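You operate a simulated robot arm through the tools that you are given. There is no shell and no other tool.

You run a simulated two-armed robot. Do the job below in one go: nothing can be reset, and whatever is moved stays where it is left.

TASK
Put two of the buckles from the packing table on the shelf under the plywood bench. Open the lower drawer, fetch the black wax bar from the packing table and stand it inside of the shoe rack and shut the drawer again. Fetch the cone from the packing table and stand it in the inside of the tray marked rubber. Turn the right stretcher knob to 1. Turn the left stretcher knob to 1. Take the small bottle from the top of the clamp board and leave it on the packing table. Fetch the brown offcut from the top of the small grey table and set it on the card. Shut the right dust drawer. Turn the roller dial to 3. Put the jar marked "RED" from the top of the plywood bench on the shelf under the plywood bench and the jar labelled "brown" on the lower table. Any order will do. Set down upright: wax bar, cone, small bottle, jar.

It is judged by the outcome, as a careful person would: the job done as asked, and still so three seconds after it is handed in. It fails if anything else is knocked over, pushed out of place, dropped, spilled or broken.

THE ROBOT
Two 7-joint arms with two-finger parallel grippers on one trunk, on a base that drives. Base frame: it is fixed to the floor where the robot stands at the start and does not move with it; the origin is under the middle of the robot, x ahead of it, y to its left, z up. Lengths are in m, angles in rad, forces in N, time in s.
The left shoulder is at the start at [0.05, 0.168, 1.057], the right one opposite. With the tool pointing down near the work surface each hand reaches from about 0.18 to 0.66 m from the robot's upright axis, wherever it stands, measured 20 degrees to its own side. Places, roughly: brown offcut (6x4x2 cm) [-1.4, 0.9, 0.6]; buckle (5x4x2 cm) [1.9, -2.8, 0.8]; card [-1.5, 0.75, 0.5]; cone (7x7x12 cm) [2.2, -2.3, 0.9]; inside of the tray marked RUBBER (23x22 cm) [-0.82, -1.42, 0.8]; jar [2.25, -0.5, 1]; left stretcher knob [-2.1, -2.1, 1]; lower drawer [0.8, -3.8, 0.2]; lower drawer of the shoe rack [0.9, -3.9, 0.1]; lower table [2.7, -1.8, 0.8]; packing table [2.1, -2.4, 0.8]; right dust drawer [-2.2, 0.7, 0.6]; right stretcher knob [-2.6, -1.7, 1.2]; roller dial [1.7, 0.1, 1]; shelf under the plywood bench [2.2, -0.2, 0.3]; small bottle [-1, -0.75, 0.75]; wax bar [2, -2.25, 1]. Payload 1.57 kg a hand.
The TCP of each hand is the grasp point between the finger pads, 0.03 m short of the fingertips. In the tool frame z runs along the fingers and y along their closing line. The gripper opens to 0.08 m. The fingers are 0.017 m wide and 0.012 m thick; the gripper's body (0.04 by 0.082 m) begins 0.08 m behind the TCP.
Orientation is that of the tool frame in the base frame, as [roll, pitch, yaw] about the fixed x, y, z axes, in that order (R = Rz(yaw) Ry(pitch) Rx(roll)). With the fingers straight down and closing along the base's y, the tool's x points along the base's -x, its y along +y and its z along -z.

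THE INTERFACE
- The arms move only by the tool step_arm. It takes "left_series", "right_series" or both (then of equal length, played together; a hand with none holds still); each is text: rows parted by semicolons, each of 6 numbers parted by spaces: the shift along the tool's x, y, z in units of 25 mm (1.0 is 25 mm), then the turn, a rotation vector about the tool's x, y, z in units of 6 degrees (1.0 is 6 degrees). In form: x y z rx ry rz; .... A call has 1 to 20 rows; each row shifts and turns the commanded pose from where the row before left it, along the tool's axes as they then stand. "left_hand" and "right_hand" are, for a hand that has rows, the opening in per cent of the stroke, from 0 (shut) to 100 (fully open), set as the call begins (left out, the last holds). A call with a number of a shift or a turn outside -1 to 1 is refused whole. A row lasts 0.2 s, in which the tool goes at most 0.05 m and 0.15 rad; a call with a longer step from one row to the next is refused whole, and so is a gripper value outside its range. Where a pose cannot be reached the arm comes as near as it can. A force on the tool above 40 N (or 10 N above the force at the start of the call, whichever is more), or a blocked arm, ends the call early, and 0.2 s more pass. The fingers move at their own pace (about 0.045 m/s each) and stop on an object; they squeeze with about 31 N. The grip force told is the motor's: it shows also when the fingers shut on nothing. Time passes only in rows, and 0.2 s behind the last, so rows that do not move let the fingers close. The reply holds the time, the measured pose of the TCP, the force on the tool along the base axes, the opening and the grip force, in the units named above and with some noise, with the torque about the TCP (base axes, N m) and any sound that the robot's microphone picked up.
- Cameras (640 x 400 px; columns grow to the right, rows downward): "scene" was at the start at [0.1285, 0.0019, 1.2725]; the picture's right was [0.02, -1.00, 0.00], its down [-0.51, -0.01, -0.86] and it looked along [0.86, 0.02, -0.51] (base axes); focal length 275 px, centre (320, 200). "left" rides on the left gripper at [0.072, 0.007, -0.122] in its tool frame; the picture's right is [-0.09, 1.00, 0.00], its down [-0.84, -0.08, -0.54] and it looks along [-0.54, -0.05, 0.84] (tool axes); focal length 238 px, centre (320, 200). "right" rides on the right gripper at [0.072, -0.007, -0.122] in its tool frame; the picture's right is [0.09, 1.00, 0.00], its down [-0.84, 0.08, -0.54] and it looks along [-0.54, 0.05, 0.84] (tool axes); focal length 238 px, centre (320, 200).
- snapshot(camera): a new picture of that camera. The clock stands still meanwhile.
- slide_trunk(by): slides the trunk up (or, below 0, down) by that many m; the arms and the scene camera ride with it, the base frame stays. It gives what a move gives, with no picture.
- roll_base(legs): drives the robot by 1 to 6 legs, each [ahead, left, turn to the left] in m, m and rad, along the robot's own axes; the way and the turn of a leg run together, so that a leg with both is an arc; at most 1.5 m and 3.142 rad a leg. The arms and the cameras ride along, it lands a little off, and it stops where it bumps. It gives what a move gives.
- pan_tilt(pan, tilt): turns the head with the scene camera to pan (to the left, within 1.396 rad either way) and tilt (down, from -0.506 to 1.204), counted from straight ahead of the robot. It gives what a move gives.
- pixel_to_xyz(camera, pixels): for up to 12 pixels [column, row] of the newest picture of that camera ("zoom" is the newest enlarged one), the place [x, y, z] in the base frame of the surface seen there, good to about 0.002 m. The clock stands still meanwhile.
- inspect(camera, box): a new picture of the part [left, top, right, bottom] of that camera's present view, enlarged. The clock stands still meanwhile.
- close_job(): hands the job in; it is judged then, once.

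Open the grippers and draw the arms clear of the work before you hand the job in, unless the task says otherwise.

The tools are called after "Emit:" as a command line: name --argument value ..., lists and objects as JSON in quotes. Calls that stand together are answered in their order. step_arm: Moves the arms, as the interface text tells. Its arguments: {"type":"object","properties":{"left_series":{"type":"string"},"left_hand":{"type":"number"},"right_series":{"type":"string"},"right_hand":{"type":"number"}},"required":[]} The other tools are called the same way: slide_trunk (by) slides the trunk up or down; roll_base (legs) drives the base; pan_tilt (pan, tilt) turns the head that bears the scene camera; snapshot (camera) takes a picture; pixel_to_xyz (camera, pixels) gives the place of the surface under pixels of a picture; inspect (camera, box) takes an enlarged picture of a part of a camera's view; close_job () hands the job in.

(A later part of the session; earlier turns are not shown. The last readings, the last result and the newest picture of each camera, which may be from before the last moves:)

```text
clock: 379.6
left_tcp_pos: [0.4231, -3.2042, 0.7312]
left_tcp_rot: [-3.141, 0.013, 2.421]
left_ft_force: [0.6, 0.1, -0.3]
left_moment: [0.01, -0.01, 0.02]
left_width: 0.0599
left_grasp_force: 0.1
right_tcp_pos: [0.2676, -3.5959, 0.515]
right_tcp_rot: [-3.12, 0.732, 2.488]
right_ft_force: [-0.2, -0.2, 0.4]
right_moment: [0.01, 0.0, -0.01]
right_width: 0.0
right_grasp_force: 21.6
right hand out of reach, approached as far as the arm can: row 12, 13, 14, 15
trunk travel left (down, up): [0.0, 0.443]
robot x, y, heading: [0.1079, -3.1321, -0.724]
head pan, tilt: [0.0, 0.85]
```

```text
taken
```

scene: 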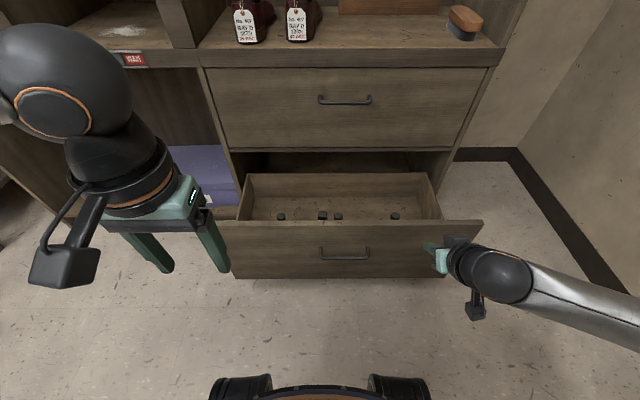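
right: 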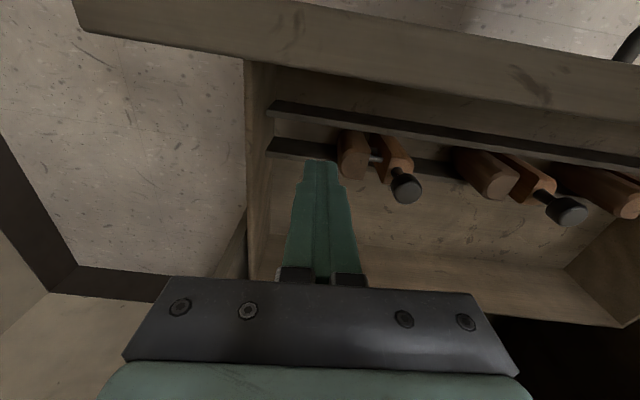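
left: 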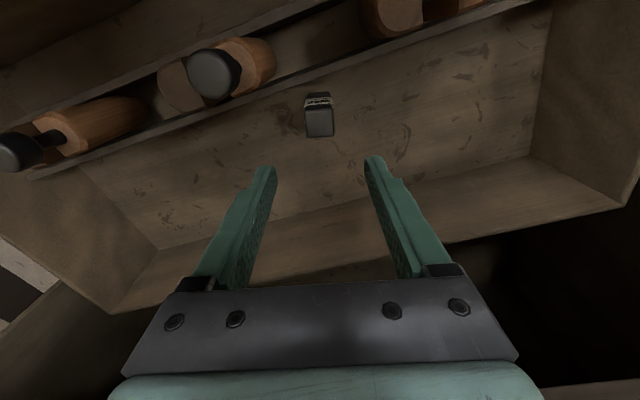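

Reduce the pitch to ~25° and lower further.

Emit:
step_arm --right_series "0 0 0 0 0.95 0;0 0 0 0 0.95 0;0 0 0 0 0.95 0;0.42 0 0.9 0 0 0;0.42 0 0.9 0 0 0;0.42 0 0.9 0 0 0;0.42 0 0.9 0 0 0;0.42 0 0.9 0 0 0"

Emit:
snapshot --camera "scene"

```text
clock: 381.4
left_tcp_pos: [0.4228, -3.2029, 0.7307]
left_tcp_rot: [-3.14, 0.013, 2.421]
left_ft_force: [0.0, 0.1, -0.1]
left_moment: [0.01, -0.01, 0.03]
left_width: 0.0601
left_grasp_force: 0.1
right_tcp_pos: [0.267, -3.5939, 0.394]
right_tcp_rot: [-3.121, 0.442, 2.48]
right_ft_force: [0.2, -1.0, 0.6]
right_moment: [-0.02, -0.01, -0.01]
right_width: 0.0
right_grasp_force: 21.1
trunk travel left (down, up): [0.0, 0.443]
robot x, y, heading: [0.1087, -3.1312, -0.726]
head pan, tilt: [0.0, 0.85]
```

```text
taken
```

scene: 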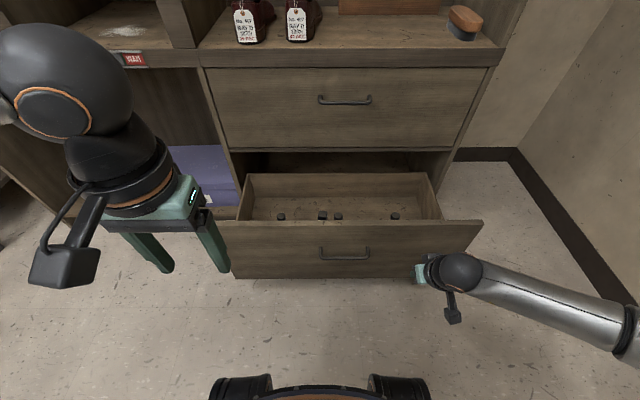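

Fist is at z≈0.39 facing the drawer front. Drive forward to contact and push gradually.

Emit:
roll_base --legs '[[0.1, 0.07, 0]]'

Emit:
roll_base --legs '[[0.1, 0, 0]]'

Emit:
snapshot --camera "scene"

```text
clock: 382.7
left_tcp_pos: [0.5448, -3.2167, 0.7306]
left_tcp_rot: [3.141, 0.012, 2.421]
left_ft_force: [-0.3, 0.1, 1.2]
left_moment: [0.0, -0.03, 0.0]
left_width: 0.0599
left_grasp_force: 0.1
right_tcp_pos: [0.3899, -3.6084, 0.3944]
right_tcp_rot: [-3.121, 0.439, 2.48]
right_ft_force: [0.4, -0.5, 0.1]
right_moment: [0.0, -0.01, 0.01]
right_width: 0.0002
right_grasp_force: 21.0
trunk travel left (down, up): [0.0, 0.443]
robot x, y, heading: [0.2301, -3.1435, -0.726]
head pan, tilt: [0.0, 0.85]
```

```text
clock: 383.9
left_tcp_pos: [0.6183, -3.2825, 0.7306]
left_tcp_rot: [3.141, 0.012, 2.421]
left_ft_force: [-0.2, -0.1, 0.2]
left_moment: [0.02, 0.01, 0.0]
left_width: 0.0599
left_grasp_force: 0.0
right_tcp_pos: [0.4632, -3.6739, 0.3943]
right_tcp_rot: [-3.121, 0.44, 2.48]
right_ft_force: [-0.3, 0.1, -0.2]
right_moment: [0.01, 0.03, -0.03]
right_width: 0.0
right_grasp_force: 21.5
trunk travel left (down, up): [0.0, 0.443]
robot x, y, heading: [0.3017, -3.21, -0.728]
head pan, tilt: [0.0, 0.85]
```

```text
taken
```

scene: 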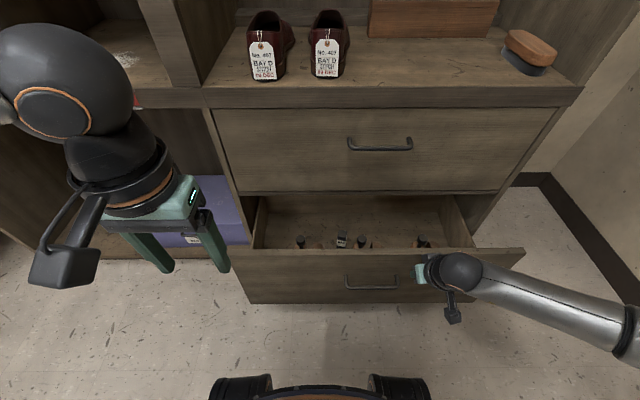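

The drawer is sliding in. Continue pushing.

Emit:
roll_base --legs '[[0.1, 0, 0]]'

Emit:
roll_base --legs '[[0.07, 0, 0]]'

Emit:
snapshot --camera "scene"

```text
clock: 385.0
left_tcp_pos: [0.6963, -3.3514, 0.7307]
left_tcp_rot: [3.141, 0.013, 2.417]
left_ft_force: [0.2, -0.2, 0.3]
left_moment: [0.0, -0.02, -0.01]
left_width: 0.06
left_grasp_force: 0.2
right_tcp_pos: [0.5369, -3.745, 0.3938]
right_tcp_rot: [-3.12, 0.441, 2.478]
right_ft_force: [-1.5, 0.0, -1.4]
right_moment: [0.0, 0.01, -0.01]
right_width: 0.0
right_grasp_force: 21.3
trunk travel left (down, up): [0.0, 0.443]
robot x, y, heading: [0.3802, -3.2794, -0.724]
head pan, tilt: [0.0, 0.85]
```

```text
clock: 386.0
left_tcp_pos: [0.7484, -3.3979, 0.7314]
left_tcp_rot: [3.141, 0.012, 2.416]
left_ft_force: [0.0, -1.0, 0.0]
left_moment: [-0.02, -0.01, -0.01]
left_width: 0.0599
left_grasp_force: 0.1
right_tcp_pos: [0.5884, -3.7913, 0.3939]
right_tcp_rot: [-3.12, 0.439, 2.476]
right_ft_force: [-0.8, -0.3, 0.5]
right_moment: [0.01, -0.03, -0.01]
right_width: 0.0
right_grasp_force: 21.3
trunk travel left (down, up): [0.0, 0.443]
robot x, y, heading: [0.4318, -3.3225, -0.736]
head pan, tilt: [0.0, 0.85]
```

```text
taken
```

scene: 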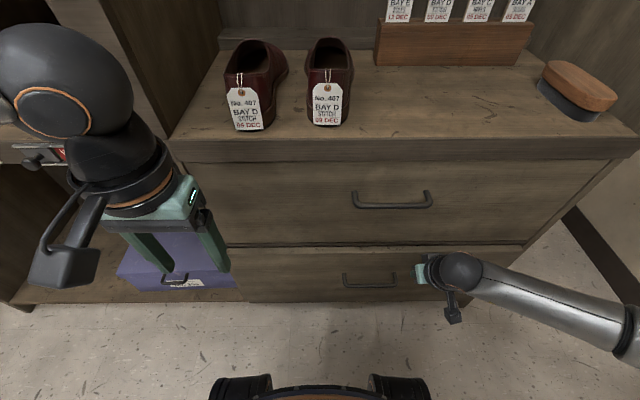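

About 3.5 cm left; finish with the arm until it stops.

Emit:
step_arm --right_series "-0.4 0 0.19 0 0 0;-0.4 0 0.19 0 0 0;-0.4 0 0.19 0 0 0;-0.4 0 0.19 0 0 0;-0.3 0 0.14 0 0 0"

Emit:
snapshot --camera "scene"

Emit:
pixel_to_xyz --camera "scene" --pixels '[[300, 270], [280, 290], [400, 265], [300, 210], [350, 300]]'

```text
clock: 387.1
left_tcp_pos: [0.7467, -3.3986, 0.7318]
left_tcp_rot: [-3.141, 0.013, 2.414]
left_ft_force: [-0.8, 0.2, 0.3]
left_moment: [0.01, 0.01, 0.01]
left_width: 0.0599
left_grasp_force: 0.0
right_tcp_pos: [0.6168, -3.8141, 0.3903]
right_tcp_rot: [-3.12, 0.418, 2.478]
right_ft_force: [-1.9, 1.3, 0.0]
right_moment: [0.04, 0.04, -0.01]
right_width: 0.0003
right_grasp_force: 21.5
trunk travel left (down, up): [0.0, 0.443]
robot x, y, heading: [0.4319, -3.3223, -0.738]
head pan, tilt: [0.0, 0.85]
stopped in row 5 (right hand): the force on the tool passed its limit at 53 N (the readings are from after the stop); the commanded pose is now the measured one
```

```text
taken
```

scene: 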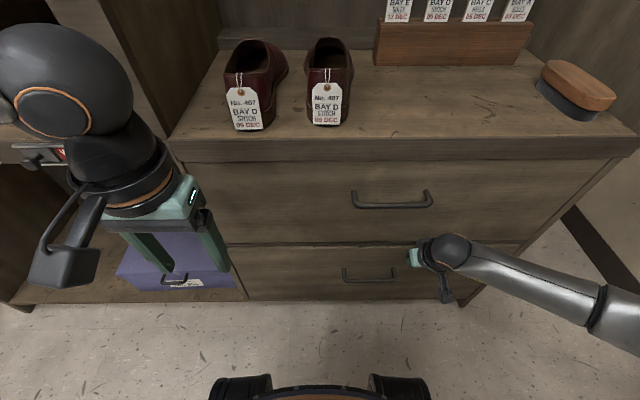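

```text
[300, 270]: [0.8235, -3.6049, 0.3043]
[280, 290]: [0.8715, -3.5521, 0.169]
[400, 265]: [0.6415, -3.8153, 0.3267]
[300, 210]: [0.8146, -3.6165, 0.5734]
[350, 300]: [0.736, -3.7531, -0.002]
```

The drawer is shut (face flush at −2.998). Retract the right hand and go back to the packing table for the cone.

Emit:
step_arm --right_series "0.8 0 -0.4 0 0 0;0.8 0 -0.4 0 0 0;0.8 0 -0.4 0 0 0;0.8 0 -0.4 0 0 0;0 0 -1 0 0.6 0;0 0 -1 0 0.6 0;0 0 -1 0 0.6 0;0 0 -1 0 0.7 0;0 0 -1 0 0.8 0;0 0 -1 0 0.8 0;0 0 -1 0 0 0;0 0 -1 0 0 0" --right_hand 100

Emit:
roll_base --legs '[[-0.55, 0.1, 0.0]]'

Emit:
slide_trunk --by 0.325

Emit:
snapshot --camera "scene"

```text
clock: 389.7
left_tcp_pos: [0.746, -3.3988, 0.7304]
left_tcp_rot: [-3.141, 0.011, 2.415]
left_ft_force: [-0.1, 0.3, 1.1]
left_moment: [0.03, -0.01, -0.01]
left_width: 0.0601
left_grasp_force: 0.0
right_tcp_pos: [0.5209, -3.7346, 0.5865]
right_tcp_rot: [-3.123, -0.011, 2.466]
right_ft_force: [-0.8, 0.3, 0.0]
right_moment: [-0.02, -0.01, -0.01]
right_width: 0.08
right_grasp_force: 0.0
trunk travel left (down, up): [0.0, 0.443]
robot x, y, heading: [0.4313, -3.3202, -0.736]
head pan, tilt: [0.0, 0.85]
```

```text
clock: 392.9
left_tcp_pos: [0.409, -2.9585, 0.7312]
left_tcp_rot: [3.141, 0.013, 2.4]
left_ft_force: [0.0, -0.3, -1.2]
left_moment: [0.02, 0.0, -0.03]
left_width: 0.06
left_grasp_force: 0.0
right_tcp_pos: [0.1781, -3.2913, 0.5871]
right_tcp_rot: [-3.122, -0.01, 2.452]
right_ft_force: [0.3, -0.9, 0.4]
right_moment: [0.02, -0.01, -0.01]
right_width: 0.08
right_grasp_force: 0.0
trunk travel left (down, up): [0.0, 0.443]
robot x, y, heading: [0.0946, -2.8825, -0.753]
head pan, tilt: [0.0, 0.85]
```

```text
clock: 396.1
left_tcp_pos: [0.4096, -2.9587, 1.0565]
left_tcp_rot: [-3.141, 0.011, 2.401]
left_ft_force: [0.1, 0.1, 0.2]
left_moment: [0.03, 0.03, 0.04]
left_width: 0.0599
left_grasp_force: 0.0
right_tcp_pos: [0.1788, -3.2903, 0.9112]
right_tcp_rot: [-3.122, -0.009, 2.451]
right_ft_force: [0.8, 0.1, 0.8]
right_moment: [0.0, 0.0, -0.01]
right_width: 0.08
right_grasp_force: 0.2
trunk travel left (down, up): [-0.325, 0.118]
robot x, y, heading: [0.0933, -2.8796, -0.747]
head pan, tilt: [0.0, 0.85]
```

```text
taken
```

scene: 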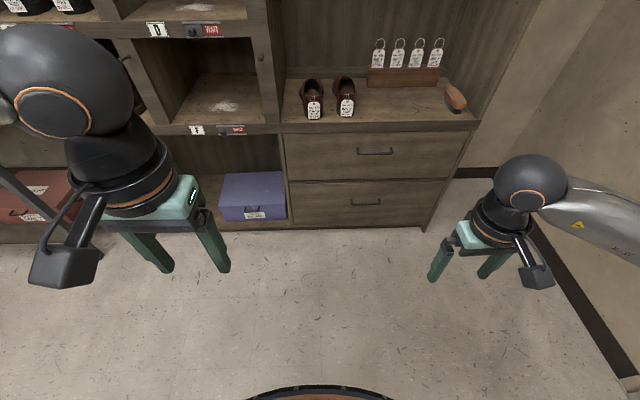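

The drawer is shut. Drive left along the packing table to face the cone, turned right so the left arm reaches further.

Emit:
roll_base --legs '[[0.0, 0.94, 0], [-0.02, 0.93, 0], [0, 0, -0.6]]'

Emit:
pan_tilt --pan 0.5 --tilt 0.6

Emit:
snapshot --camera "scene"

```text
clock: 414.6
left_tcp_pos: [1.5888, -1.7465, 1.0566]
left_tcp_rot: [3.141, 0.011, 1.774]
left_ft_force: [0.3, -0.3, -0.1]
left_moment: [0.03, 0.0, 0.01]
left_width: 0.06
left_grasp_force: 0.0
right_tcp_pos: [1.2077, -1.8818, 0.9125]
right_tcp_rot: [-3.123, -0.011, 1.827]
right_ft_force: [0.5, -0.8, -0.1]
right_moment: [-0.06, -0.01, 0.03]
right_width: 0.0802
right_grasp_force: 0.1
trunk travel left (down, up): [-0.325, 0.118]
robot x, y, heading: [1.3799, -1.4988, -1.374]
head pan, tilt: [0.0, 0.85]
```

```text
clock: 415.5
left_tcp_pos: [1.5891, -1.7466, 1.057]
left_tcp_rot: [-3.141, 0.011, 1.775]
left_ft_force: [-0.9, -0.7, 0.2]
left_moment: [0.0, 0.0, -0.01]
left_width: 0.0603
left_grasp_force: 0.2
right_tcp_pos: [1.2088, -1.8807, 0.9123]
right_tcp_rot: [-3.123, -0.01, 1.828]
right_ft_force: [0.6, 0.8, 1.0]
right_moment: [0.01, -0.01, 0.0]
right_width: 0.0801
right_grasp_force: 0.0
trunk travel left (down, up): [-0.325, 0.118]
robot x, y, heading: [1.3793, -1.5014, -1.371]
head pan, tilt: [0.499, 0.6]
```

```text
taken
```

scene: 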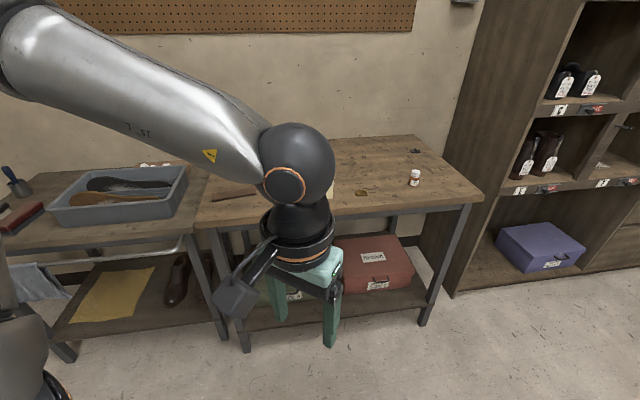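

Approach to about 0.34 m from the edge.

Emit:
roll_base --legs '[[0.39, 0.262, 0]]'

Emit:
snapshot --camera "scene"

Emit:
snapshot --camera "left"

```text
clock: 418.4
left_tcp_pos: [1.9157, -2.077, 1.0567]
left_tcp_rot: [3.141, 0.012, 1.781]
left_ft_force: [-0.3, -0.3, -0.5]
left_moment: [0.02, 0.01, -0.02]
left_width: 0.06
left_grasp_force: 0.1
right_tcp_pos: [1.5354, -2.2163, 0.9104]
right_tcp_rot: [-3.122, -0.011, 1.833]
right_ft_force: [0.4, -1.2, 0.2]
right_moment: [0.0, 0.02, -0.02]
right_width: 0.08
right_grasp_force: 0.0
trunk travel left (down, up): [-0.325, 0.118]
robot x, y, heading: [1.7083, -1.8297, -1.366]
head pan, tilt: [0.499, 0.6]
```

```text
taken
```

scene: 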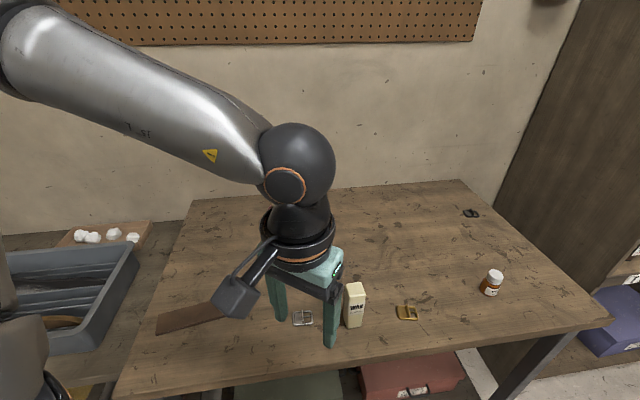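

```text
taken
```

left: 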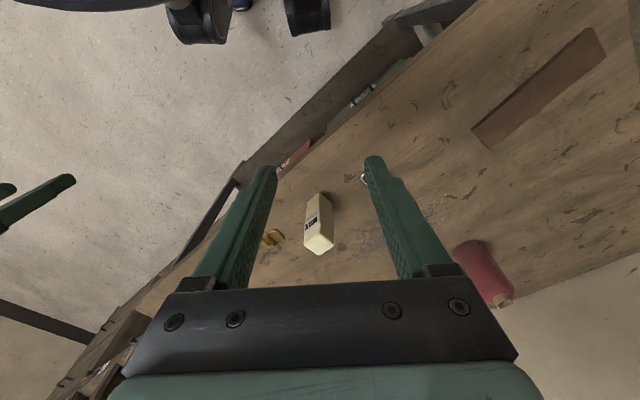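

Move the left hand over the cone (2.219,-2.304), descending to z≈1.0, fully open.

Emit:
step_arm --left_series "-0.95 0.83 0 0 0 0;-0.95 0.83 0 0 0 0;-0.95 0.83 0 0 0 0;-0.95 0.83 0 0 0 0;-0.95 0.83 0 0 0 0;-0.95 0.83 0 0 0 0;-0.95 0.83 0.3 0 0 0;-0.95 0.83 0.3 0 0 0;-0.95 0.83 0.3 0 0 0;-0.95 0.83 0.4 0 0 0;-0.95 0.83 0.4 0 0 0;-0.95 0.83 0.4 0 0 0" --left_hand 100

Emit:
snapshot --camera "left"

```text
clock: 420.9
left_tcp_pos: [2.2085, -2.294, 1.0099]
left_tcp_rot: [3.14, 0.015, 1.783]
left_ft_force: [-0.3, 0.5, 0.4]
left_moment: [0.0, 0.01, 0.04]
left_width: 0.08
left_grasp_force: 0.1
left hand out of reach, approached as far as the arm can: row 12
right_tcp_pos: [1.5364, -2.215, 0.9119]
right_tcp_rot: [-3.123, -0.01, 1.834]
right_ft_force: [0.3, 0.5, 0.2]
right_moment: [0.01, 0.0, -0.01]
right_width: 0.0801
right_grasp_force: 0.1
trunk travel left (down, up): [-0.325, 0.118]
robot x, y, heading: [1.7051, -1.8296, -1.363]
head pan, tilt: [0.499, 0.6]
```

```text
taken
```

left: 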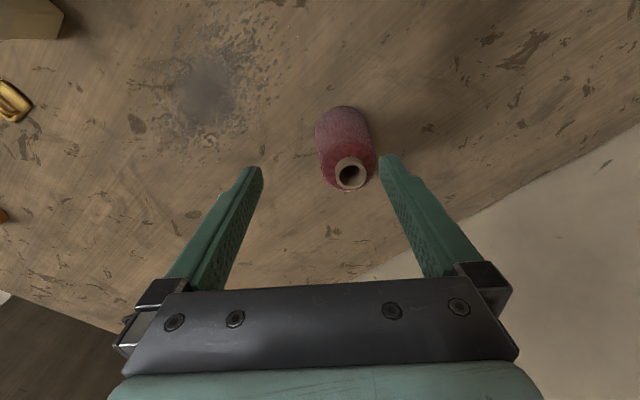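

Need 16 mm ahead and 24 mm left but I'm at the reach limit; raise slightly and turn the base 0.25 rad more to the right.

Emit:
step_arm --left_series "0.5 0 -0.8 0 0 0"

Emit:
roll_base --legs '[[0, 0, -0.25]]'

Emit:
snapshot --camera "left"

```text
clock: 421.4
left_tcp_pos: [2.205, -2.2803, 1.0319]
left_tcp_rot: [-3.142, 0.012, 1.783]
left_ft_force: [-0.1, 1.0, -0.3]
left_moment: [-0.03, -0.04, 0.02]
left_width: 0.0799
left_grasp_force: 0.0
right_tcp_pos: [1.5364, -2.2147, 0.9118]
right_tcp_rot: [-3.124, -0.008, 1.832]
right_ft_force: [-0.3, -0.8, -0.2]
right_moment: [-0.02, 0.02, -0.01]
right_width: 0.0801
right_grasp_force: 0.1
trunk travel left (down, up): [-0.325, 0.118]
robot x, y, heading: [1.708, -1.8304, -1.373]
head pan, tilt: [0.499, 0.6]
```

```text
clock: 422.6
left_tcp_pos: [2.0803, -2.3874, 1.0302]
left_tcp_rot: [3.141, 0.011, 1.539]
left_ft_force: [0.0, -0.2, 0.5]
left_moment: [0.04, 0.02, 0.01]
left_width: 0.0799
left_grasp_force: 0.2
right_tcp_pos: [1.4472, -2.1618, 0.9111]
right_tcp_rot: [-3.122, -0.01, 1.59]
right_ft_force: [0.5, 0.0, 0.0]
right_moment: [0.0, 0.03, 0.0]
right_width: 0.0801
right_grasp_force: 0.1
trunk travel left (down, up): [-0.325, 0.118]
robot x, y, heading: [1.7052, -1.833, -1.611]
head pan, tilt: [0.499, 0.6]
```

```text
taken
```

left: 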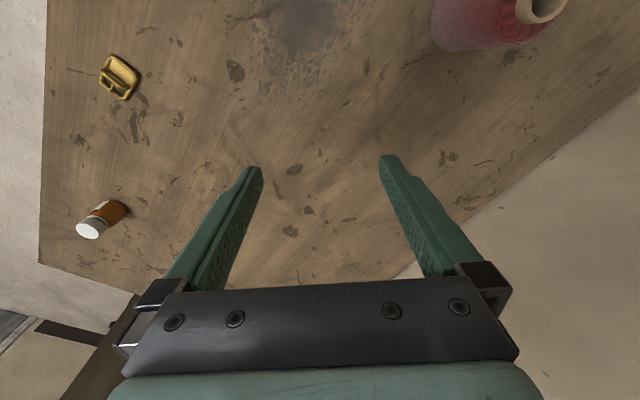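

Move left/back to above the cone.

Emit:
step_arm --left_series "0.497 0.87 0 0 0 0;0.497 0.87 0 0 0 0;0.497 0.87 0 0 0 0;0.497 0.87 0 0 0 0;0.497 0.87 0 0 0 0;0.497 0.87 0 0 0 0;0.497 0.87 0 0 0 0;0 0 0.9 0 0 0"

Emit:
snapshot --camera "left"

```text
clock: 424.4
left_tcp_pos: [2.1846, -2.276, 1.0029]
left_tcp_rot: [3.141, 0.012, 1.537]
left_ft_force: [-0.3, 0.6, -0.3]
left_moment: [0.0, 0.02, 0.01]
left_width: 0.0802
left_grasp_force: 0.1
left hand out of reach, approached as far as the arm can: row 3, 4, 5, 6, 7
right_tcp_pos: [1.4481, -2.1625, 0.912]
right_tcp_rot: [-3.122, -0.009, 1.588]
right_ft_force: [0.5, -0.9, 0.1]
right_moment: [0.03, -0.01, -0.01]
right_width: 0.0802
right_grasp_force: 0.1
trunk travel left (down, up): [-0.325, 0.118]
robot x, y, heading: [1.707, -1.8306, -1.608]
head pan, tilt: [0.499, 0.6]
```

```text
taken
```

left: 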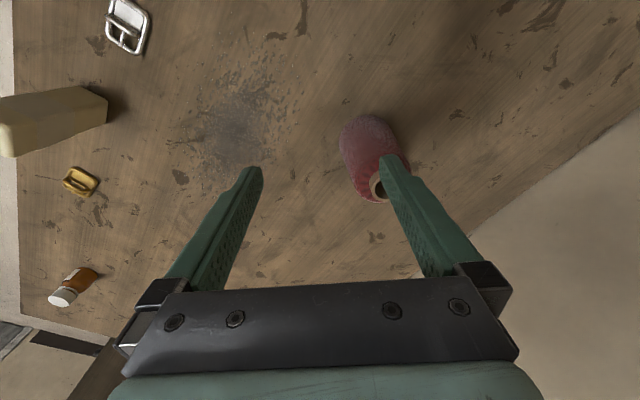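

Rotate the tool ccw by 42° to suit the arm direction, then finish over the cone.

Emit:
step_arm --left_series "0 0 -0.4 0 0 -1;0 0 0 0 0 -1;0 0 0 0 0 -1;0 0 0 0 0 -1;0 0 0 0 0 -1;0 0 0 0 0 -1;0 0 0 0 0 -1;-0.73 0.27 0 0 0 0;-0.73 0.27 0 0 0 0;-0.73 0.27 0 0 0 0"

Emit:
snapshot --camera "left"

```text
clock: 426.6
left_tcp_pos: [2.238, -2.3076, 1.0154]
left_tcp_rot: [-3.133, 0.009, 2.271]
left_ft_force: [-0.3, 0.4, -0.7]
left_moment: [-0.01, -0.02, 0.01]
left_width: 0.0801
left_grasp_force: 0.1
right_tcp_pos: [1.4483, -2.1622, 0.912]
right_tcp_rot: [-3.121, -0.01, 1.589]
right_ft_force: [0.3, 0.4, -0.4]
right_moment: [0.01, -0.01, 0.03]
right_width: 0.08
right_grasp_force: 0.1
trunk travel left (down, up): [-0.325, 0.118]
robot x, y, heading: [1.7064, -1.8325, -1.607]
head pan, tilt: [0.499, 0.6]
```

```text
taken
```

left: 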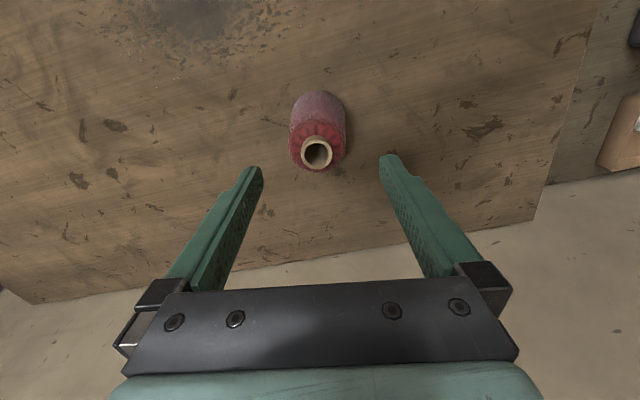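

Well centred on the cone. Descend to z≈0.905 and grip.

Emit:
step_arm --left_series "0 -0.1 0.9 0 0 0;0 0 0.9 0 0 0;0 0 0.9 0 0 0;0 0 0.9 0 0 0;0 0 0.8 0 0 0"

Emit:
step_arm --left_series "0 0 0 0 0 0;0 0 0 0 0 0;0 0 0 0 0 0;0 0 0 0 0 0" --left_hand 0

Emit:
snapshot --camera "left"

```text
clock: 427.8
left_tcp_pos: [2.2368, -2.3097, 0.9029]
left_tcp_rot: [-3.133, 0.009, 2.27]
left_ft_force: [-0.2, 0.2, 0.5]
left_moment: [0.0, 0.04, 0.01]
left_width: 0.08
left_grasp_force: 0.1
right_tcp_pos: [1.4475, -2.163, 0.9123]
right_tcp_rot: [-3.122, -0.013, 1.589]
right_ft_force: [-0.1, -0.1, 0.5]
right_moment: [0.03, -0.02, 0.0]
right_width: 0.0803
right_grasp_force: 0.0
trunk travel left (down, up): [-0.325, 0.118]
robot x, y, heading: [1.7043, -1.8289, -1.612]
head pan, tilt: [0.499, 0.6]
```

```text
clock: 428.8
left_tcp_pos: [2.2355, -2.3088, 0.9037]
left_tcp_rot: [-3.134, 0.008, 2.269]
left_ft_force: [-0.3, -0.1, 0.9]
left_moment: [-0.04, -0.01, -0.04]
left_width: 0.0582
left_grasp_force: 30.9
right_tcp_pos: [1.449, -2.1624, 0.9111]
right_tcp_rot: [-3.122, -0.01, 1.587]
right_ft_force: [-0.3, -0.5, 0.5]
right_moment: [0.02, 0.0, 0.01]
right_width: 0.0799
right_grasp_force: 0.1
trunk travel left (down, up): [-0.325, 0.118]
robot x, y, heading: [1.7075, -1.8297, -1.611]
head pan, tilt: [0.499, 0.6]
```

```text
taken
```

left: 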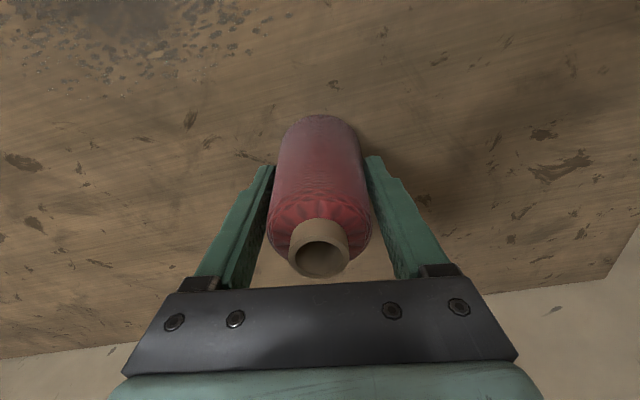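

Cone gripped (0.058; foot 0.066 below TCP). Lift and retract.

Emit:
step_arm --left_series "0 0 -1 0 0 0;0 0 -1 0 0 0;0 0 -1 0 0 0;0 0 -1 0 0 0;0 0 -1 0 0 0;1 0 0 0 0 0;1 0 0 0 0 0;1 0 0 0 0 0;1 0 0 0 0 0;1 0 0 0 0 0;1 0 0 0 0 0;1 0 0 0 0 0;1 0 0 0 0 0;1 0 0 0 0 0"

Emit:
snapshot --camera "left"

```text
clock: 431.8
left_tcp_pos: [2.0909, -2.135, 1.0275]
left_tcp_rot: [-3.133, 0.011, 2.272]
left_ft_force: [-0.9, 0.2, -2.0]
left_moment: [0.0, -0.03, -0.04]
left_width: 0.0582
left_grasp_force: 30.4
right_tcp_pos: [1.448, -2.1615, 0.911]
right_tcp_rot: [-3.121, -0.01, 1.589]
right_ft_force: [-0.3, 0.4, -0.6]
right_moment: [0.0, 0.02, 0.0]
right_width: 0.08
right_grasp_force: 0.1
trunk travel left (down, up): [-0.325, 0.118]
robot x, y, heading: [1.7069, -1.8321, -1.609]
head pan, tilt: [0.499, 0.6]
```

```text
taken
```

left: 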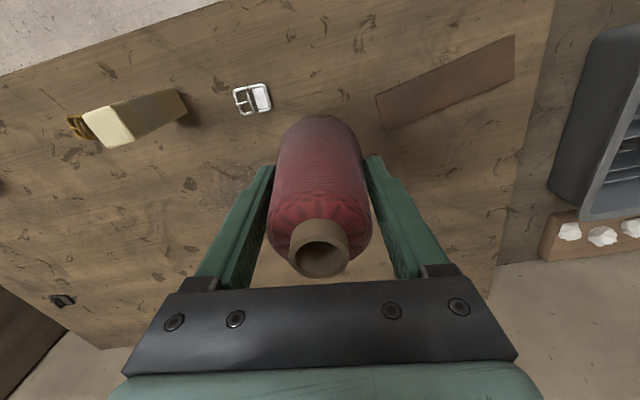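

Now to the RUBBER tray from the corridor side: back off, turn to heading ≈0.86, and go to the corridor's near end.

Emit:
roll_base --legs '[[-0.312, -0.519, 0], [0, 0, 2.47], [-0.86, 0.152, 0], [-0.86, 0.152, 0]]'

Emit:
pan_tilt --pan 0.9 --tilt 0.45

Emit:
snapshot --camera "scene"

```text
clock: 451.4
left_tcp_pos: [-0.2892, -2.1662, 1.028]
left_tcp_rot: [-3.133, 0.009, -1.524]
left_ft_force: [0.0, 0.4, -1.9]
left_moment: [0.0, 0.01, 0.0]
left_width: 0.0582
left_grasp_force: 30.9
right_tcp_pos: [0.2373, -2.5352, 0.912]
right_tcp_rot: [-3.122, -0.012, -2.204]
right_ft_force: [0.4, 0.3, 0.1]
right_moment: [-0.04, -0.01, 0.01]
right_width: 0.0801
right_grasp_force: 0.1
trunk travel left (down, up): [-0.325, 0.118]
robot x, y, heading: [-0.1684, -2.6435, 0.875]
head pan, tilt: [0.499, 0.6]
```

```text
clock: 452.2
left_tcp_pos: [-0.2904, -2.1678, 1.0278]
left_tcp_rot: [-3.134, 0.009, -1.523]
left_ft_force: [-0.3, 0.6, -2.3]
left_moment: [0.03, 0.01, 0.01]
left_width: 0.0581
left_grasp_force: 31.5
right_tcp_pos: [0.2373, -2.5357, 0.9112]
right_tcp_rot: [-3.122, -0.01, -2.207]
right_ft_force: [-0.3, 0.6, -0.1]
right_moment: [0.02, 0.03, 0.01]
right_width: 0.0797
right_grasp_force: 0.1
trunk travel left (down, up): [-0.325, 0.118]
robot x, y, heading: [-0.1698, -2.6427, 0.875]
head pan, tilt: [0.901, 0.45]
```

```text
taken
```

scene: 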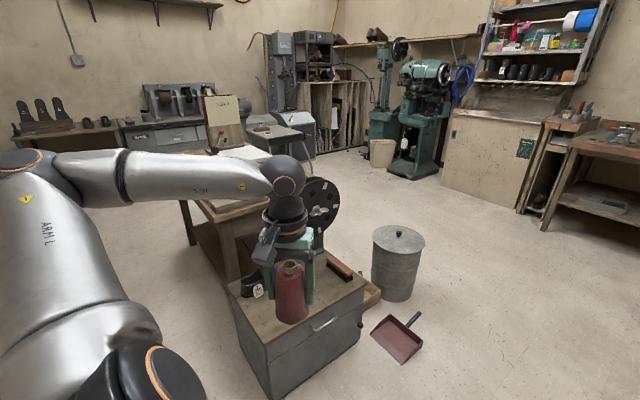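

Measure the grey cabinet, the wheel on it, and the clamp bench's end.

Emit:
pixel_to_xyz --camera "scene" --pixels '[[268, 350], [232, 290], [362, 288], [318, 185], [240, 225], [190, 215], [255, 280], [200, 240], [340, 268], [215, 145], [188, 242], [225, 275]]'

Emit:
pan_tilt --pan 1.35 --tilt 0.45

Emit:
snapshot --camera "scene"

```text
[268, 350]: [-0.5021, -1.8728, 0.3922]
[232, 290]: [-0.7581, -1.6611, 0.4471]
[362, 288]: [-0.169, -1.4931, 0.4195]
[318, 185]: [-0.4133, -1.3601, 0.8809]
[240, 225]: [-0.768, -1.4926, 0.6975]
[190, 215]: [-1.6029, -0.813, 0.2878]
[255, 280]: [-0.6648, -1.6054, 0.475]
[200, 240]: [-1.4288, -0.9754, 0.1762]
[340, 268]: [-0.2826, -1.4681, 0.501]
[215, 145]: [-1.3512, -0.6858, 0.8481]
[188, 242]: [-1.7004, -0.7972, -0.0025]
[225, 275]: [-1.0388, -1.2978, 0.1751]
```

```text
clock: 453.1
left_tcp_pos: [-0.2903, -2.1666, 1.027]
left_tcp_rot: [-3.132, 0.008, -1.523]
left_ft_force: [-0.2, 0.6, -1.4]
left_moment: [-0.01, 0.06, 0.02]
left_width: 0.0582
left_grasp_force: 30.9
right_tcp_pos: [0.2372, -2.535, 0.9116]
right_tcp_rot: [-3.123, -0.012, -2.206]
right_ft_force: [0.0, -0.4, 0.1]
right_moment: [-0.01, 0.01, 0.0]
right_width: 0.0803
right_grasp_force: 0.2
trunk travel left (down, up): [-0.325, 0.118]
robot x, y, heading: [-0.1695, -2.6413, 0.879]
head pan, tilt: [1.349, 0.45]
```

```text
taken
```

scene: 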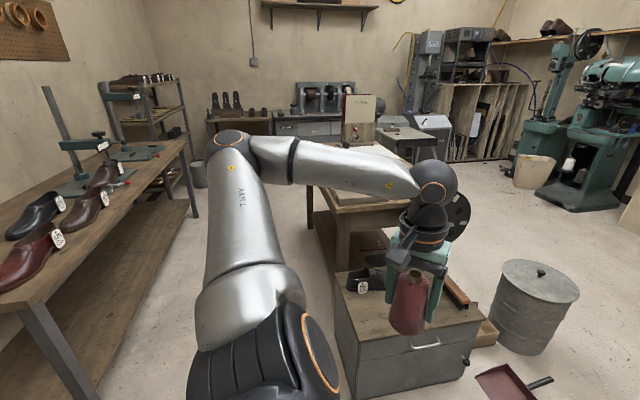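

The way in is free: cabinet top is only z 0.47. Slide left 1.3 m into the corridor to face the RUBBER tray.

Emit:
roll_base --legs '[[0.0, 0.66, 0], [0.02, 0.645, 0]]'

Emit:
pan_tilt --pan 0.1 --tilt 0.8

Emit:
snapshot --camera "scene"

```text
clock: 465.1
left_tcp_pos: [-1.2625, -1.3094, 1.0262]
left_tcp_rot: [-3.133, 0.009, -1.545]
left_ft_force: [0.0, 0.0, -0.3]
left_moment: [-0.03, -0.03, 0.01]
left_width: 0.0582
left_grasp_force: 30.6
right_tcp_pos: [-0.7426, -1.6907, 0.9115]
right_tcp_rot: [-3.123, -0.012, -2.227]
right_ft_force: [-1.1, 0.4, -1.0]
right_moment: [-0.02, -0.01, 0.01]
right_width: 0.0801
right_grasp_force: 0.0
trunk travel left (down, up): [-0.325, 0.118]
robot x, y, heading: [-1.1546, -1.792, 0.855]
head pan, tilt: [1.349, 0.45]
```

```text
clock: 466.5
left_tcp_pos: [-1.263, -1.3113, 1.0273]
left_tcp_rot: [-3.132, 0.009, -1.544]
left_ft_force: [0.6, 0.9, -1.5]
left_moment: [0.0, 0.0, 0.0]
left_width: 0.058
left_grasp_force: 30.7
right_tcp_pos: [-0.7434, -1.6913, 0.9108]
right_tcp_rot: [-3.123, -0.012, -2.227]
right_ft_force: [0.2, -0.3, 0.0]
right_moment: [-0.01, 0.01, 0.0]
right_width: 0.0799
right_grasp_force: 0.0
trunk travel left (down, up): [-0.325, 0.118]
robot x, y, heading: [-1.1501, -1.7849, 0.862]
head pan, tilt: [0.099, 0.799]
```

```text
taken
```

scene: 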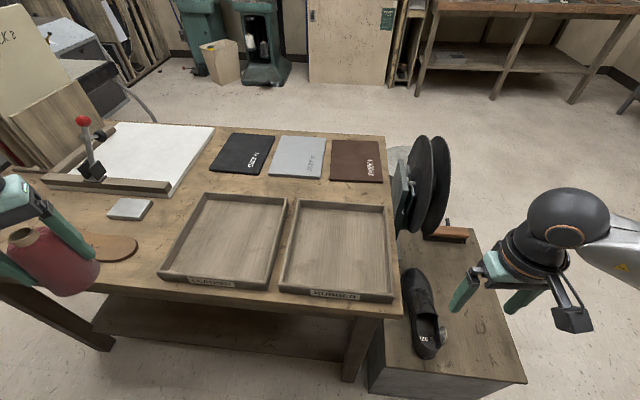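

RUBBER tray is the right one from this side (335,295). Measure its interior.

Emit:
inspect --camera "scene" --box '[150, 180, 410, 310]'

Emit:
pixel_to_xyz --camera "scene" --pixels '[[340, 245], [305, 205], [380, 210], [288, 280], [388, 290], [335, 285], [340, 215], [335, 294]]'

```text
2.46 times, centred on (280, 245) of scene
```

zoom: 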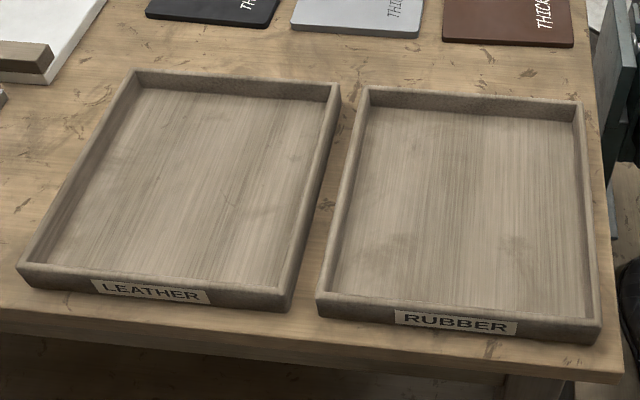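

```text
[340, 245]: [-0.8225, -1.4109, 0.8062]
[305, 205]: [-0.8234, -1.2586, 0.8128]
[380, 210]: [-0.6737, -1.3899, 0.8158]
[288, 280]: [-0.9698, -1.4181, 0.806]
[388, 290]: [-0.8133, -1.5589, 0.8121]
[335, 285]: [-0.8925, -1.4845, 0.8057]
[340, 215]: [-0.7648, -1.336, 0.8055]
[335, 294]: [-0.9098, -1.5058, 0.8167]
```

Tray floor z 0.806, centre (-0.8225,-1.408). Rotate the hand back to neutral and carry the cone over it.

Emit:
step_arm --left_series "0 0 0 0 0 1;0 0 0 0 0 1;0 0 0 0 0 1;0 0 0 0 0 1;0 0 0 0 0 1;0 0 0 0 0 1;0 0 0 0 0 1"

Emit:
step_arm --left_series "-0.5 -0.937 0 0 0 0;-0.5 -0.937 0 0 0 0;-0.5 -0.937 0 0 0 0;-0.5 -0.937 0 0 0 0;-0.5 -0.937 0 0 0 0;-0.5 -0.937 0 0 0 0;-0.5 -0.937 0 0 0 0;-0.5 -0.937 0 0 0 0;-0.5 -0.937 0 0 0 0;-0.5 -0.937 0 0 0 0;-0.5 -0.937 0 0 0 0;-0.5 -0.937 0 0 0 0;-0.5 -0.937 0 0 0 0;-0.5 -0.937 0 0 0 0;-0.5 -0.937 0 0 0 0;-0.5 -0.937 0 0 0 0;-0.5 -0.937 0 0 0 0"

Emit:
snapshot --camera "scene"

```text
clock: 468.1
left_tcp_pos: [-1.2635, -1.3121, 1.0257]
left_tcp_rot: [3.141, 0.011, -2.28]
left_ft_force: [0.3, 1.2, -1.9]
left_moment: [0.01, 0.02, 0.01]
left_width: 0.0581
left_grasp_force: 31.0
right_tcp_pos: [-0.7433, -1.6909, 0.9111]
right_tcp_rot: [-3.121, -0.01, -2.228]
right_ft_force: [0.5, 0.3, 0.2]
right_moment: [0.01, -0.01, 0.04]
right_width: 0.0801
right_grasp_force: 0.0
trunk travel left (down, up): [-0.325, 0.118]
robot x, y, heading: [-1.1526, -1.7878, 0.857]
head pan, tilt: [0.099, 0.799]
```

```text
clock: 471.7
left_tcp_pos: [-0.82, -1.4108, 1.0317]
left_tcp_rot: [-3.141, 0.013, -2.278]
left_ft_force: [0.7, 0.9, -1.6]
left_moment: [0.0, 0.01, 0.0]
left_width: 0.058
left_grasp_force: 30.9
right_tcp_pos: [-0.7419, -1.6916, 0.9114]
right_tcp_rot: [-3.123, -0.01, -2.227]
right_ft_force: [0.0, -0.5, -0.3]
right_moment: [0.01, 0.0, -0.02]
right_width: 0.0798
right_grasp_force: 0.0
trunk travel left (down, up): [-0.325, 0.118]
robot x, y, heading: [-1.1489, -1.7889, 0.856]
head pan, tilt: [0.099, 0.799]
```

```text
taken
```

scene: 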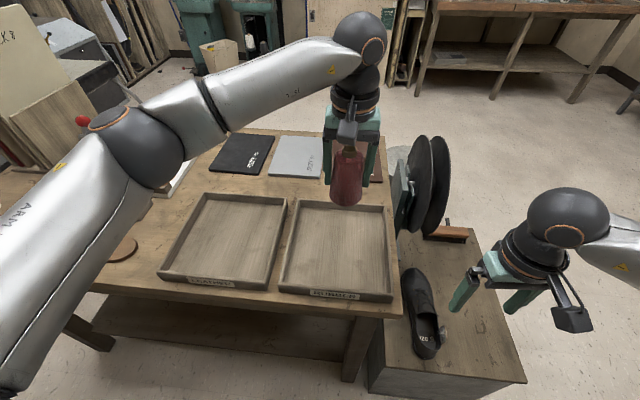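

Check the elbow's height over the clamp lever before lowering.

Emit:
pixel_to_xyz --camera "scene" --pixels '[[110, 118], [83, 121], [130, 180], [150, 160], [60, 250], [200, 110]]'

```text
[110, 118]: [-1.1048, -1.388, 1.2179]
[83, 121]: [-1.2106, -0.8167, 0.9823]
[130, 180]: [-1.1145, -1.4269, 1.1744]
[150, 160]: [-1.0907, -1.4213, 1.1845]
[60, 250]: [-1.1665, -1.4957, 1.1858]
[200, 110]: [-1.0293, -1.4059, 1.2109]
```

Elbow is far from the lever. Lower the cone into the tray.

Emit:
step_arm --left_series "0 0 1 0 0 0;0 0 1 0 0 0;0 0 1 0 0 0;0 0 1 0 0 0;0 0 1 0 0 0;0 0 1 0 0 0;0 0 0.2 0 0 0"

Emit:
step_arm --left_series "0 0 0.1 0 0 0;0 0 0.08 0 0 0"

Emit:
snapshot --camera "scene"

```text
clock: 473.3
left_tcp_pos: [-0.823, -1.4067, 0.8743]
left_tcp_rot: [-3.141, 0.012, -2.277]
left_ft_force: [-0.7, -0.5, -1.9]
left_moment: [-0.02, 0.03, 0.02]
left_width: 0.0581
left_grasp_force: 30.8
right_tcp_pos: [-0.743, -1.6905, 0.9119]
right_tcp_rot: [-3.122, -0.01, -2.228]
right_ft_force: [-0.7, 0.1, -0.2]
right_moment: [-0.02, 0.02, 0.01]
right_width: 0.0801
right_grasp_force: 0.1
trunk travel left (down, up): [-0.325, 0.118]
robot x, y, heading: [-1.1451, -1.7881, 0.855]
head pan, tilt: [0.099, 0.799]
```

```text
clock: 473.9
left_tcp_pos: [-0.8225, -1.4063, 0.8737]
left_tcp_rot: [-3.141, 0.015, -2.277]
left_ft_force: [-4.9, -0.1, 22.4]
left_moment: [-0.55, 0.63, -0.11]
left_width: 0.0581
left_grasp_force: 31.0
right_tcp_pos: [-0.7434, -1.6912, 0.9133]
right_tcp_rot: [-3.122, -0.009, -2.227]
right_ft_force: [-0.7, -0.2, 0.9]
right_moment: [-0.04, -0.01, -0.02]
right_width: 0.08
right_grasp_force: 0.1
trunk travel left (down, up): [-0.325, 0.118]
robot x, y, heading: [-1.1518, -1.7863, 0.856]
head pan, tilt: [0.099, 0.799]
```

```text
taken
```

scene: 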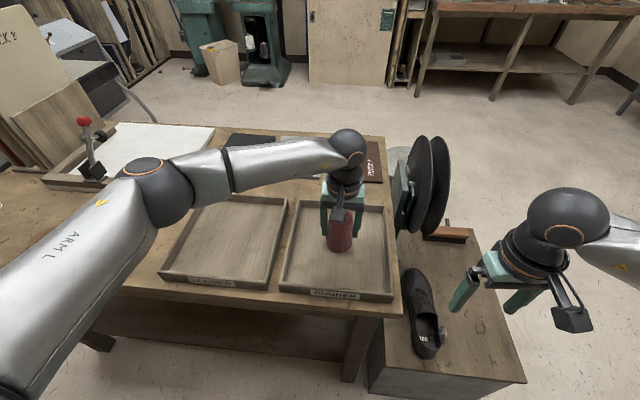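

It stands on the tray floor. Relieve the press slightly, release, and lift.

Emit:
step_arm --left_series "0 0 -0.08 0 0 0"

Emit:
step_arm --left_series "0 0 0 0 0 0;0 0 0 0 0 0;0 0 0 0 0 0;0 0 -0.4 0 0 0;0 0 -0.8 0 0 0;0 0 -1 0 0 0;0 0 -1 0 0 0;0 0 -1 0 0 0;0 0 -1 0 0 0;0 0 -1 0 0 0;0 0 -1 0 0 0;1 0 0 0 0 0;1 0 0 0 0 0;1 0.5 0 0 0 0;1 0.8 0 0 0 0;1 0.8 0 0 0 0;0 1 0 0 0 0;0 1 0 0 0 0;0 1 0 0 0 0" --left_hand 100

Emit:
snapshot --camera "scene"

```text
clock: 474.3
left_tcp_pos: [-0.8215, -1.4054, 0.8735]
left_tcp_rot: [3.14, 0.018, -2.276]
left_ft_force: [-7.5, 1.4, 19.7]
left_moment: [-0.22, 0.01, -0.12]
left_width: 0.058
left_grasp_force: 31.3
right_tcp_pos: [-0.7444, -1.6921, 0.9117]
right_tcp_rot: [-3.123, -0.008, -2.228]
right_ft_force: [0.0, -0.3, -0.8]
right_moment: [-0.01, 0.01, -0.02]
right_width: 0.0799
right_grasp_force: 0.1
trunk travel left (down, up): [-0.325, 0.118]
robot x, y, heading: [-1.1525, -1.7885, 0.859]
head pan, tilt: [0.099, 0.799]
```

```text
clock: 478.3
left_tcp_pos: [-0.999, -1.4197, 1.0508]
left_tcp_rot: [-3.141, 0.013, -2.28]
left_ft_force: [-0.1, 0.8, 0.2]
left_moment: [0.01, 0.0, 0.0]
left_width: 0.08
left_grasp_force: 0.0
right_tcp_pos: [-0.7432, -1.6912, 0.9113]
right_tcp_rot: [-3.122, -0.009, -2.226]
right_ft_force: [0.1, -0.8, 0.2]
right_moment: [-0.01, -0.02, -0.02]
right_width: 0.08
right_grasp_force: 0.0
trunk travel left (down, up): [-0.325, 0.118]
robot x, y, heading: [-1.151, -1.7883, 0.857]
head pan, tilt: [0.099, 0.799]
```

```text
taken
```

scene: 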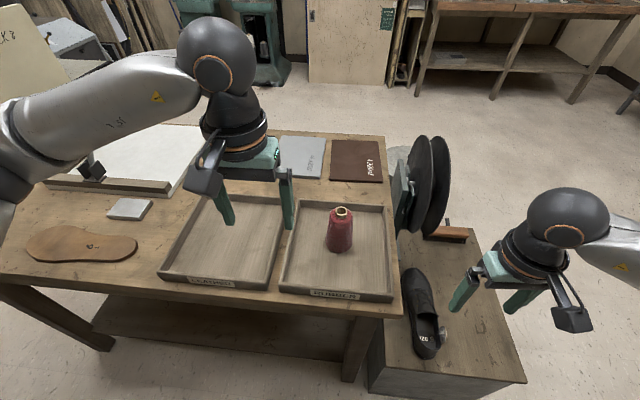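

The cone stands in the RUBBER tray. Now leave the corridor and go back to the packing table for the buckles.

Emit:
roll_base --legs '[[-0.02, -0.66, 0], [0, -0.66, 0], [0.952, -0.167, 0], [0, 0, -1.61], [0.194, 0.73, 0]]'

Emit:
pan_tilt --pan 0.0 --tilt 0.6

Emit:
snapshot --camera "scene"

```text
clock: 505.3
left_tcp_pos: [1.5792, -1.7917, 1.0504]
left_tcp_rot: [-3.141, 0.012, 2.388]
left_ft_force: [-0.5, -0.4, -0.3]
left_moment: [0.01, 0.01, 0.0]
left_width: 0.08
left_grasp_force: 0.1
right_tcp_pos: [1.2971, -2.035, 0.9111]
right_tcp_rot: [-3.122, -0.011, 2.438]
right_ft_force: [0.3, -0.7, -0.2]
right_moment: [0.03, 0.01, 0.04]
right_width: 0.0799
right_grasp_force: 0.0
trunk travel left (down, up): [-0.325, 0.118]
robot x, y, heading: [1.2181, -1.6228, -0.76]
head pan, tilt: [0.099, 0.799]
```

```text
clock: 506.1
left_tcp_pos: [1.5795, -1.7903, 1.051]
left_tcp_rot: [3.141, 0.012, 2.388]
left_ft_force: [-0.4, 1.3, -0.3]
left_moment: [0.01, 0.02, -0.03]
left_width: 0.0801
left_grasp_force: 0.0
right_tcp_pos: [1.2959, -2.0345, 0.9113]
right_tcp_rot: [-3.122, -0.011, 2.437]
right_ft_force: [-0.2, -0.4, -0.1]
right_moment: [-0.02, 0.01, 0.02]
right_width: 0.0801
right_grasp_force: 0.1
trunk travel left (down, up): [-0.325, 0.118]
robot x, y, heading: [1.218, -1.6228, -0.764]
head pan, tilt: [0.0, 0.6]
```

```text
taken
```

scene: 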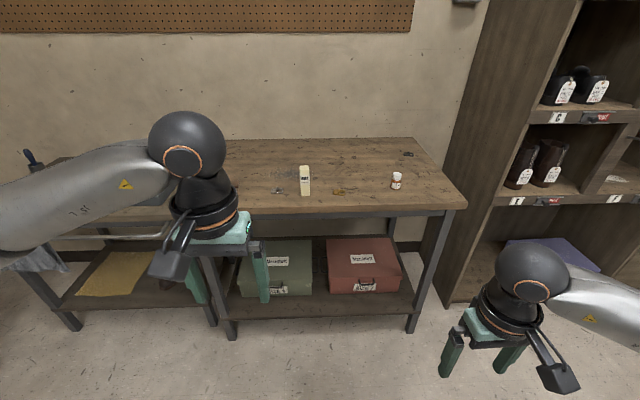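

Move forward to 0.36 m from the edge and view the buckles.

Emit:
roll_base --legs '[[0.48, 0.02, 0.01]]'

Emit:
pan_tilt --pan 0.0 --tilt 0.8

Emit:
snapshot --camera "scene"

```text
clock: 508.9
left_tcp_pos: [1.9404, -2.1057, 1.0509]
left_tcp_rot: [-3.141, 0.012, 2.39]
left_ft_force: [0.3, -0.2, -0.1]
left_moment: [0.01, -0.02, 0.04]
left_width: 0.0798
left_grasp_force: 0.1
right_tcp_pos: [1.6582, -2.3493, 0.9119]
right_tcp_rot: [-3.122, -0.009, 2.441]
right_ft_force: [-0.9, -0.6, -0.4]
right_moment: [0.01, -0.01, 0.02]
right_width: 0.0797
right_grasp_force: 0.1
trunk travel left (down, up): [-0.325, 0.118]
robot x, y, heading: [1.5812, -1.9397, -0.758]
head pan, tilt: [0.0, 0.6]
```

```text
clock: 509.6
left_tcp_pos: [1.9404, -2.1055, 1.0512]
left_tcp_rot: [3.142, 0.012, 2.39]
left_ft_force: [0.0, 0.4, 0.4]
left_moment: [0.02, 0.01, -0.01]
left_width: 0.0797
left_grasp_force: 0.1
right_tcp_pos: [1.6589, -2.3488, 0.9104]
right_tcp_rot: [-3.122, -0.01, 2.441]
right_ft_force: [-0.2, 1.3, 0.8]
right_moment: [0.0, 0.02, -0.01]
right_width: 0.0799
right_grasp_force: 0.1
trunk travel left (down, up): [-0.325, 0.118]
robot x, y, heading: [1.5813, -1.9342, -0.761]
head pan, tilt: [0.0, 0.799]
```

```text
taken
```

scene: 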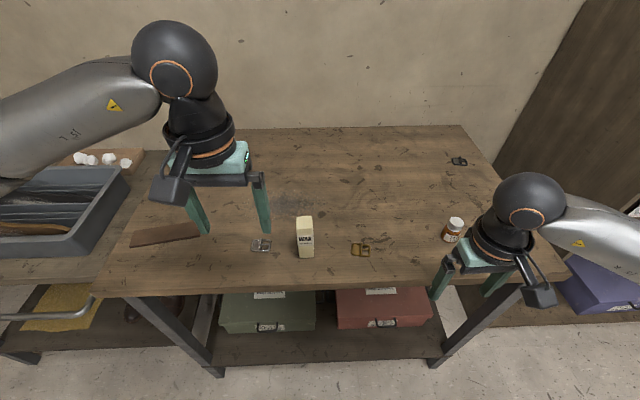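

Zoom on the two buckles to get their orientation.

Emit:
inspect --camera "scene" --box '[240, 205, 400, 275]'

Emit:
pixel_to_xyz --camera "scene" --pixels '[[253, 243], [270, 247], [261, 240], [261, 251], [353, 248], [370, 252], [361, 245], [361, 256], [305, 220], [300, 255], [310, 255]]'

```text
4.00 times, centred on (320, 240) of scene
```

zoom: 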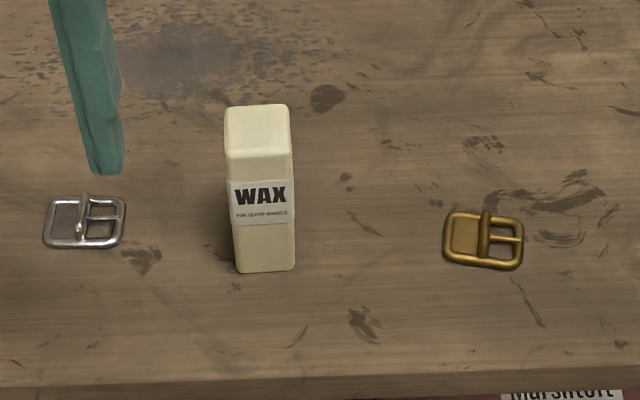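

```text
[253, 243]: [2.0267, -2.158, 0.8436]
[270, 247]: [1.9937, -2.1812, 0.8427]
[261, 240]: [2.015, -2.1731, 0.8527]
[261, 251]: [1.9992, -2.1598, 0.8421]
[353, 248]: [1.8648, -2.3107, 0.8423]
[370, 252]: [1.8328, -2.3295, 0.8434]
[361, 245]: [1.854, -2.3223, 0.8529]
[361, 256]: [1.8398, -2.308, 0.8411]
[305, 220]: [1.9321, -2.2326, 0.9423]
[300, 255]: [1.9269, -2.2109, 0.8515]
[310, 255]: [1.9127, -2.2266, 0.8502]
```

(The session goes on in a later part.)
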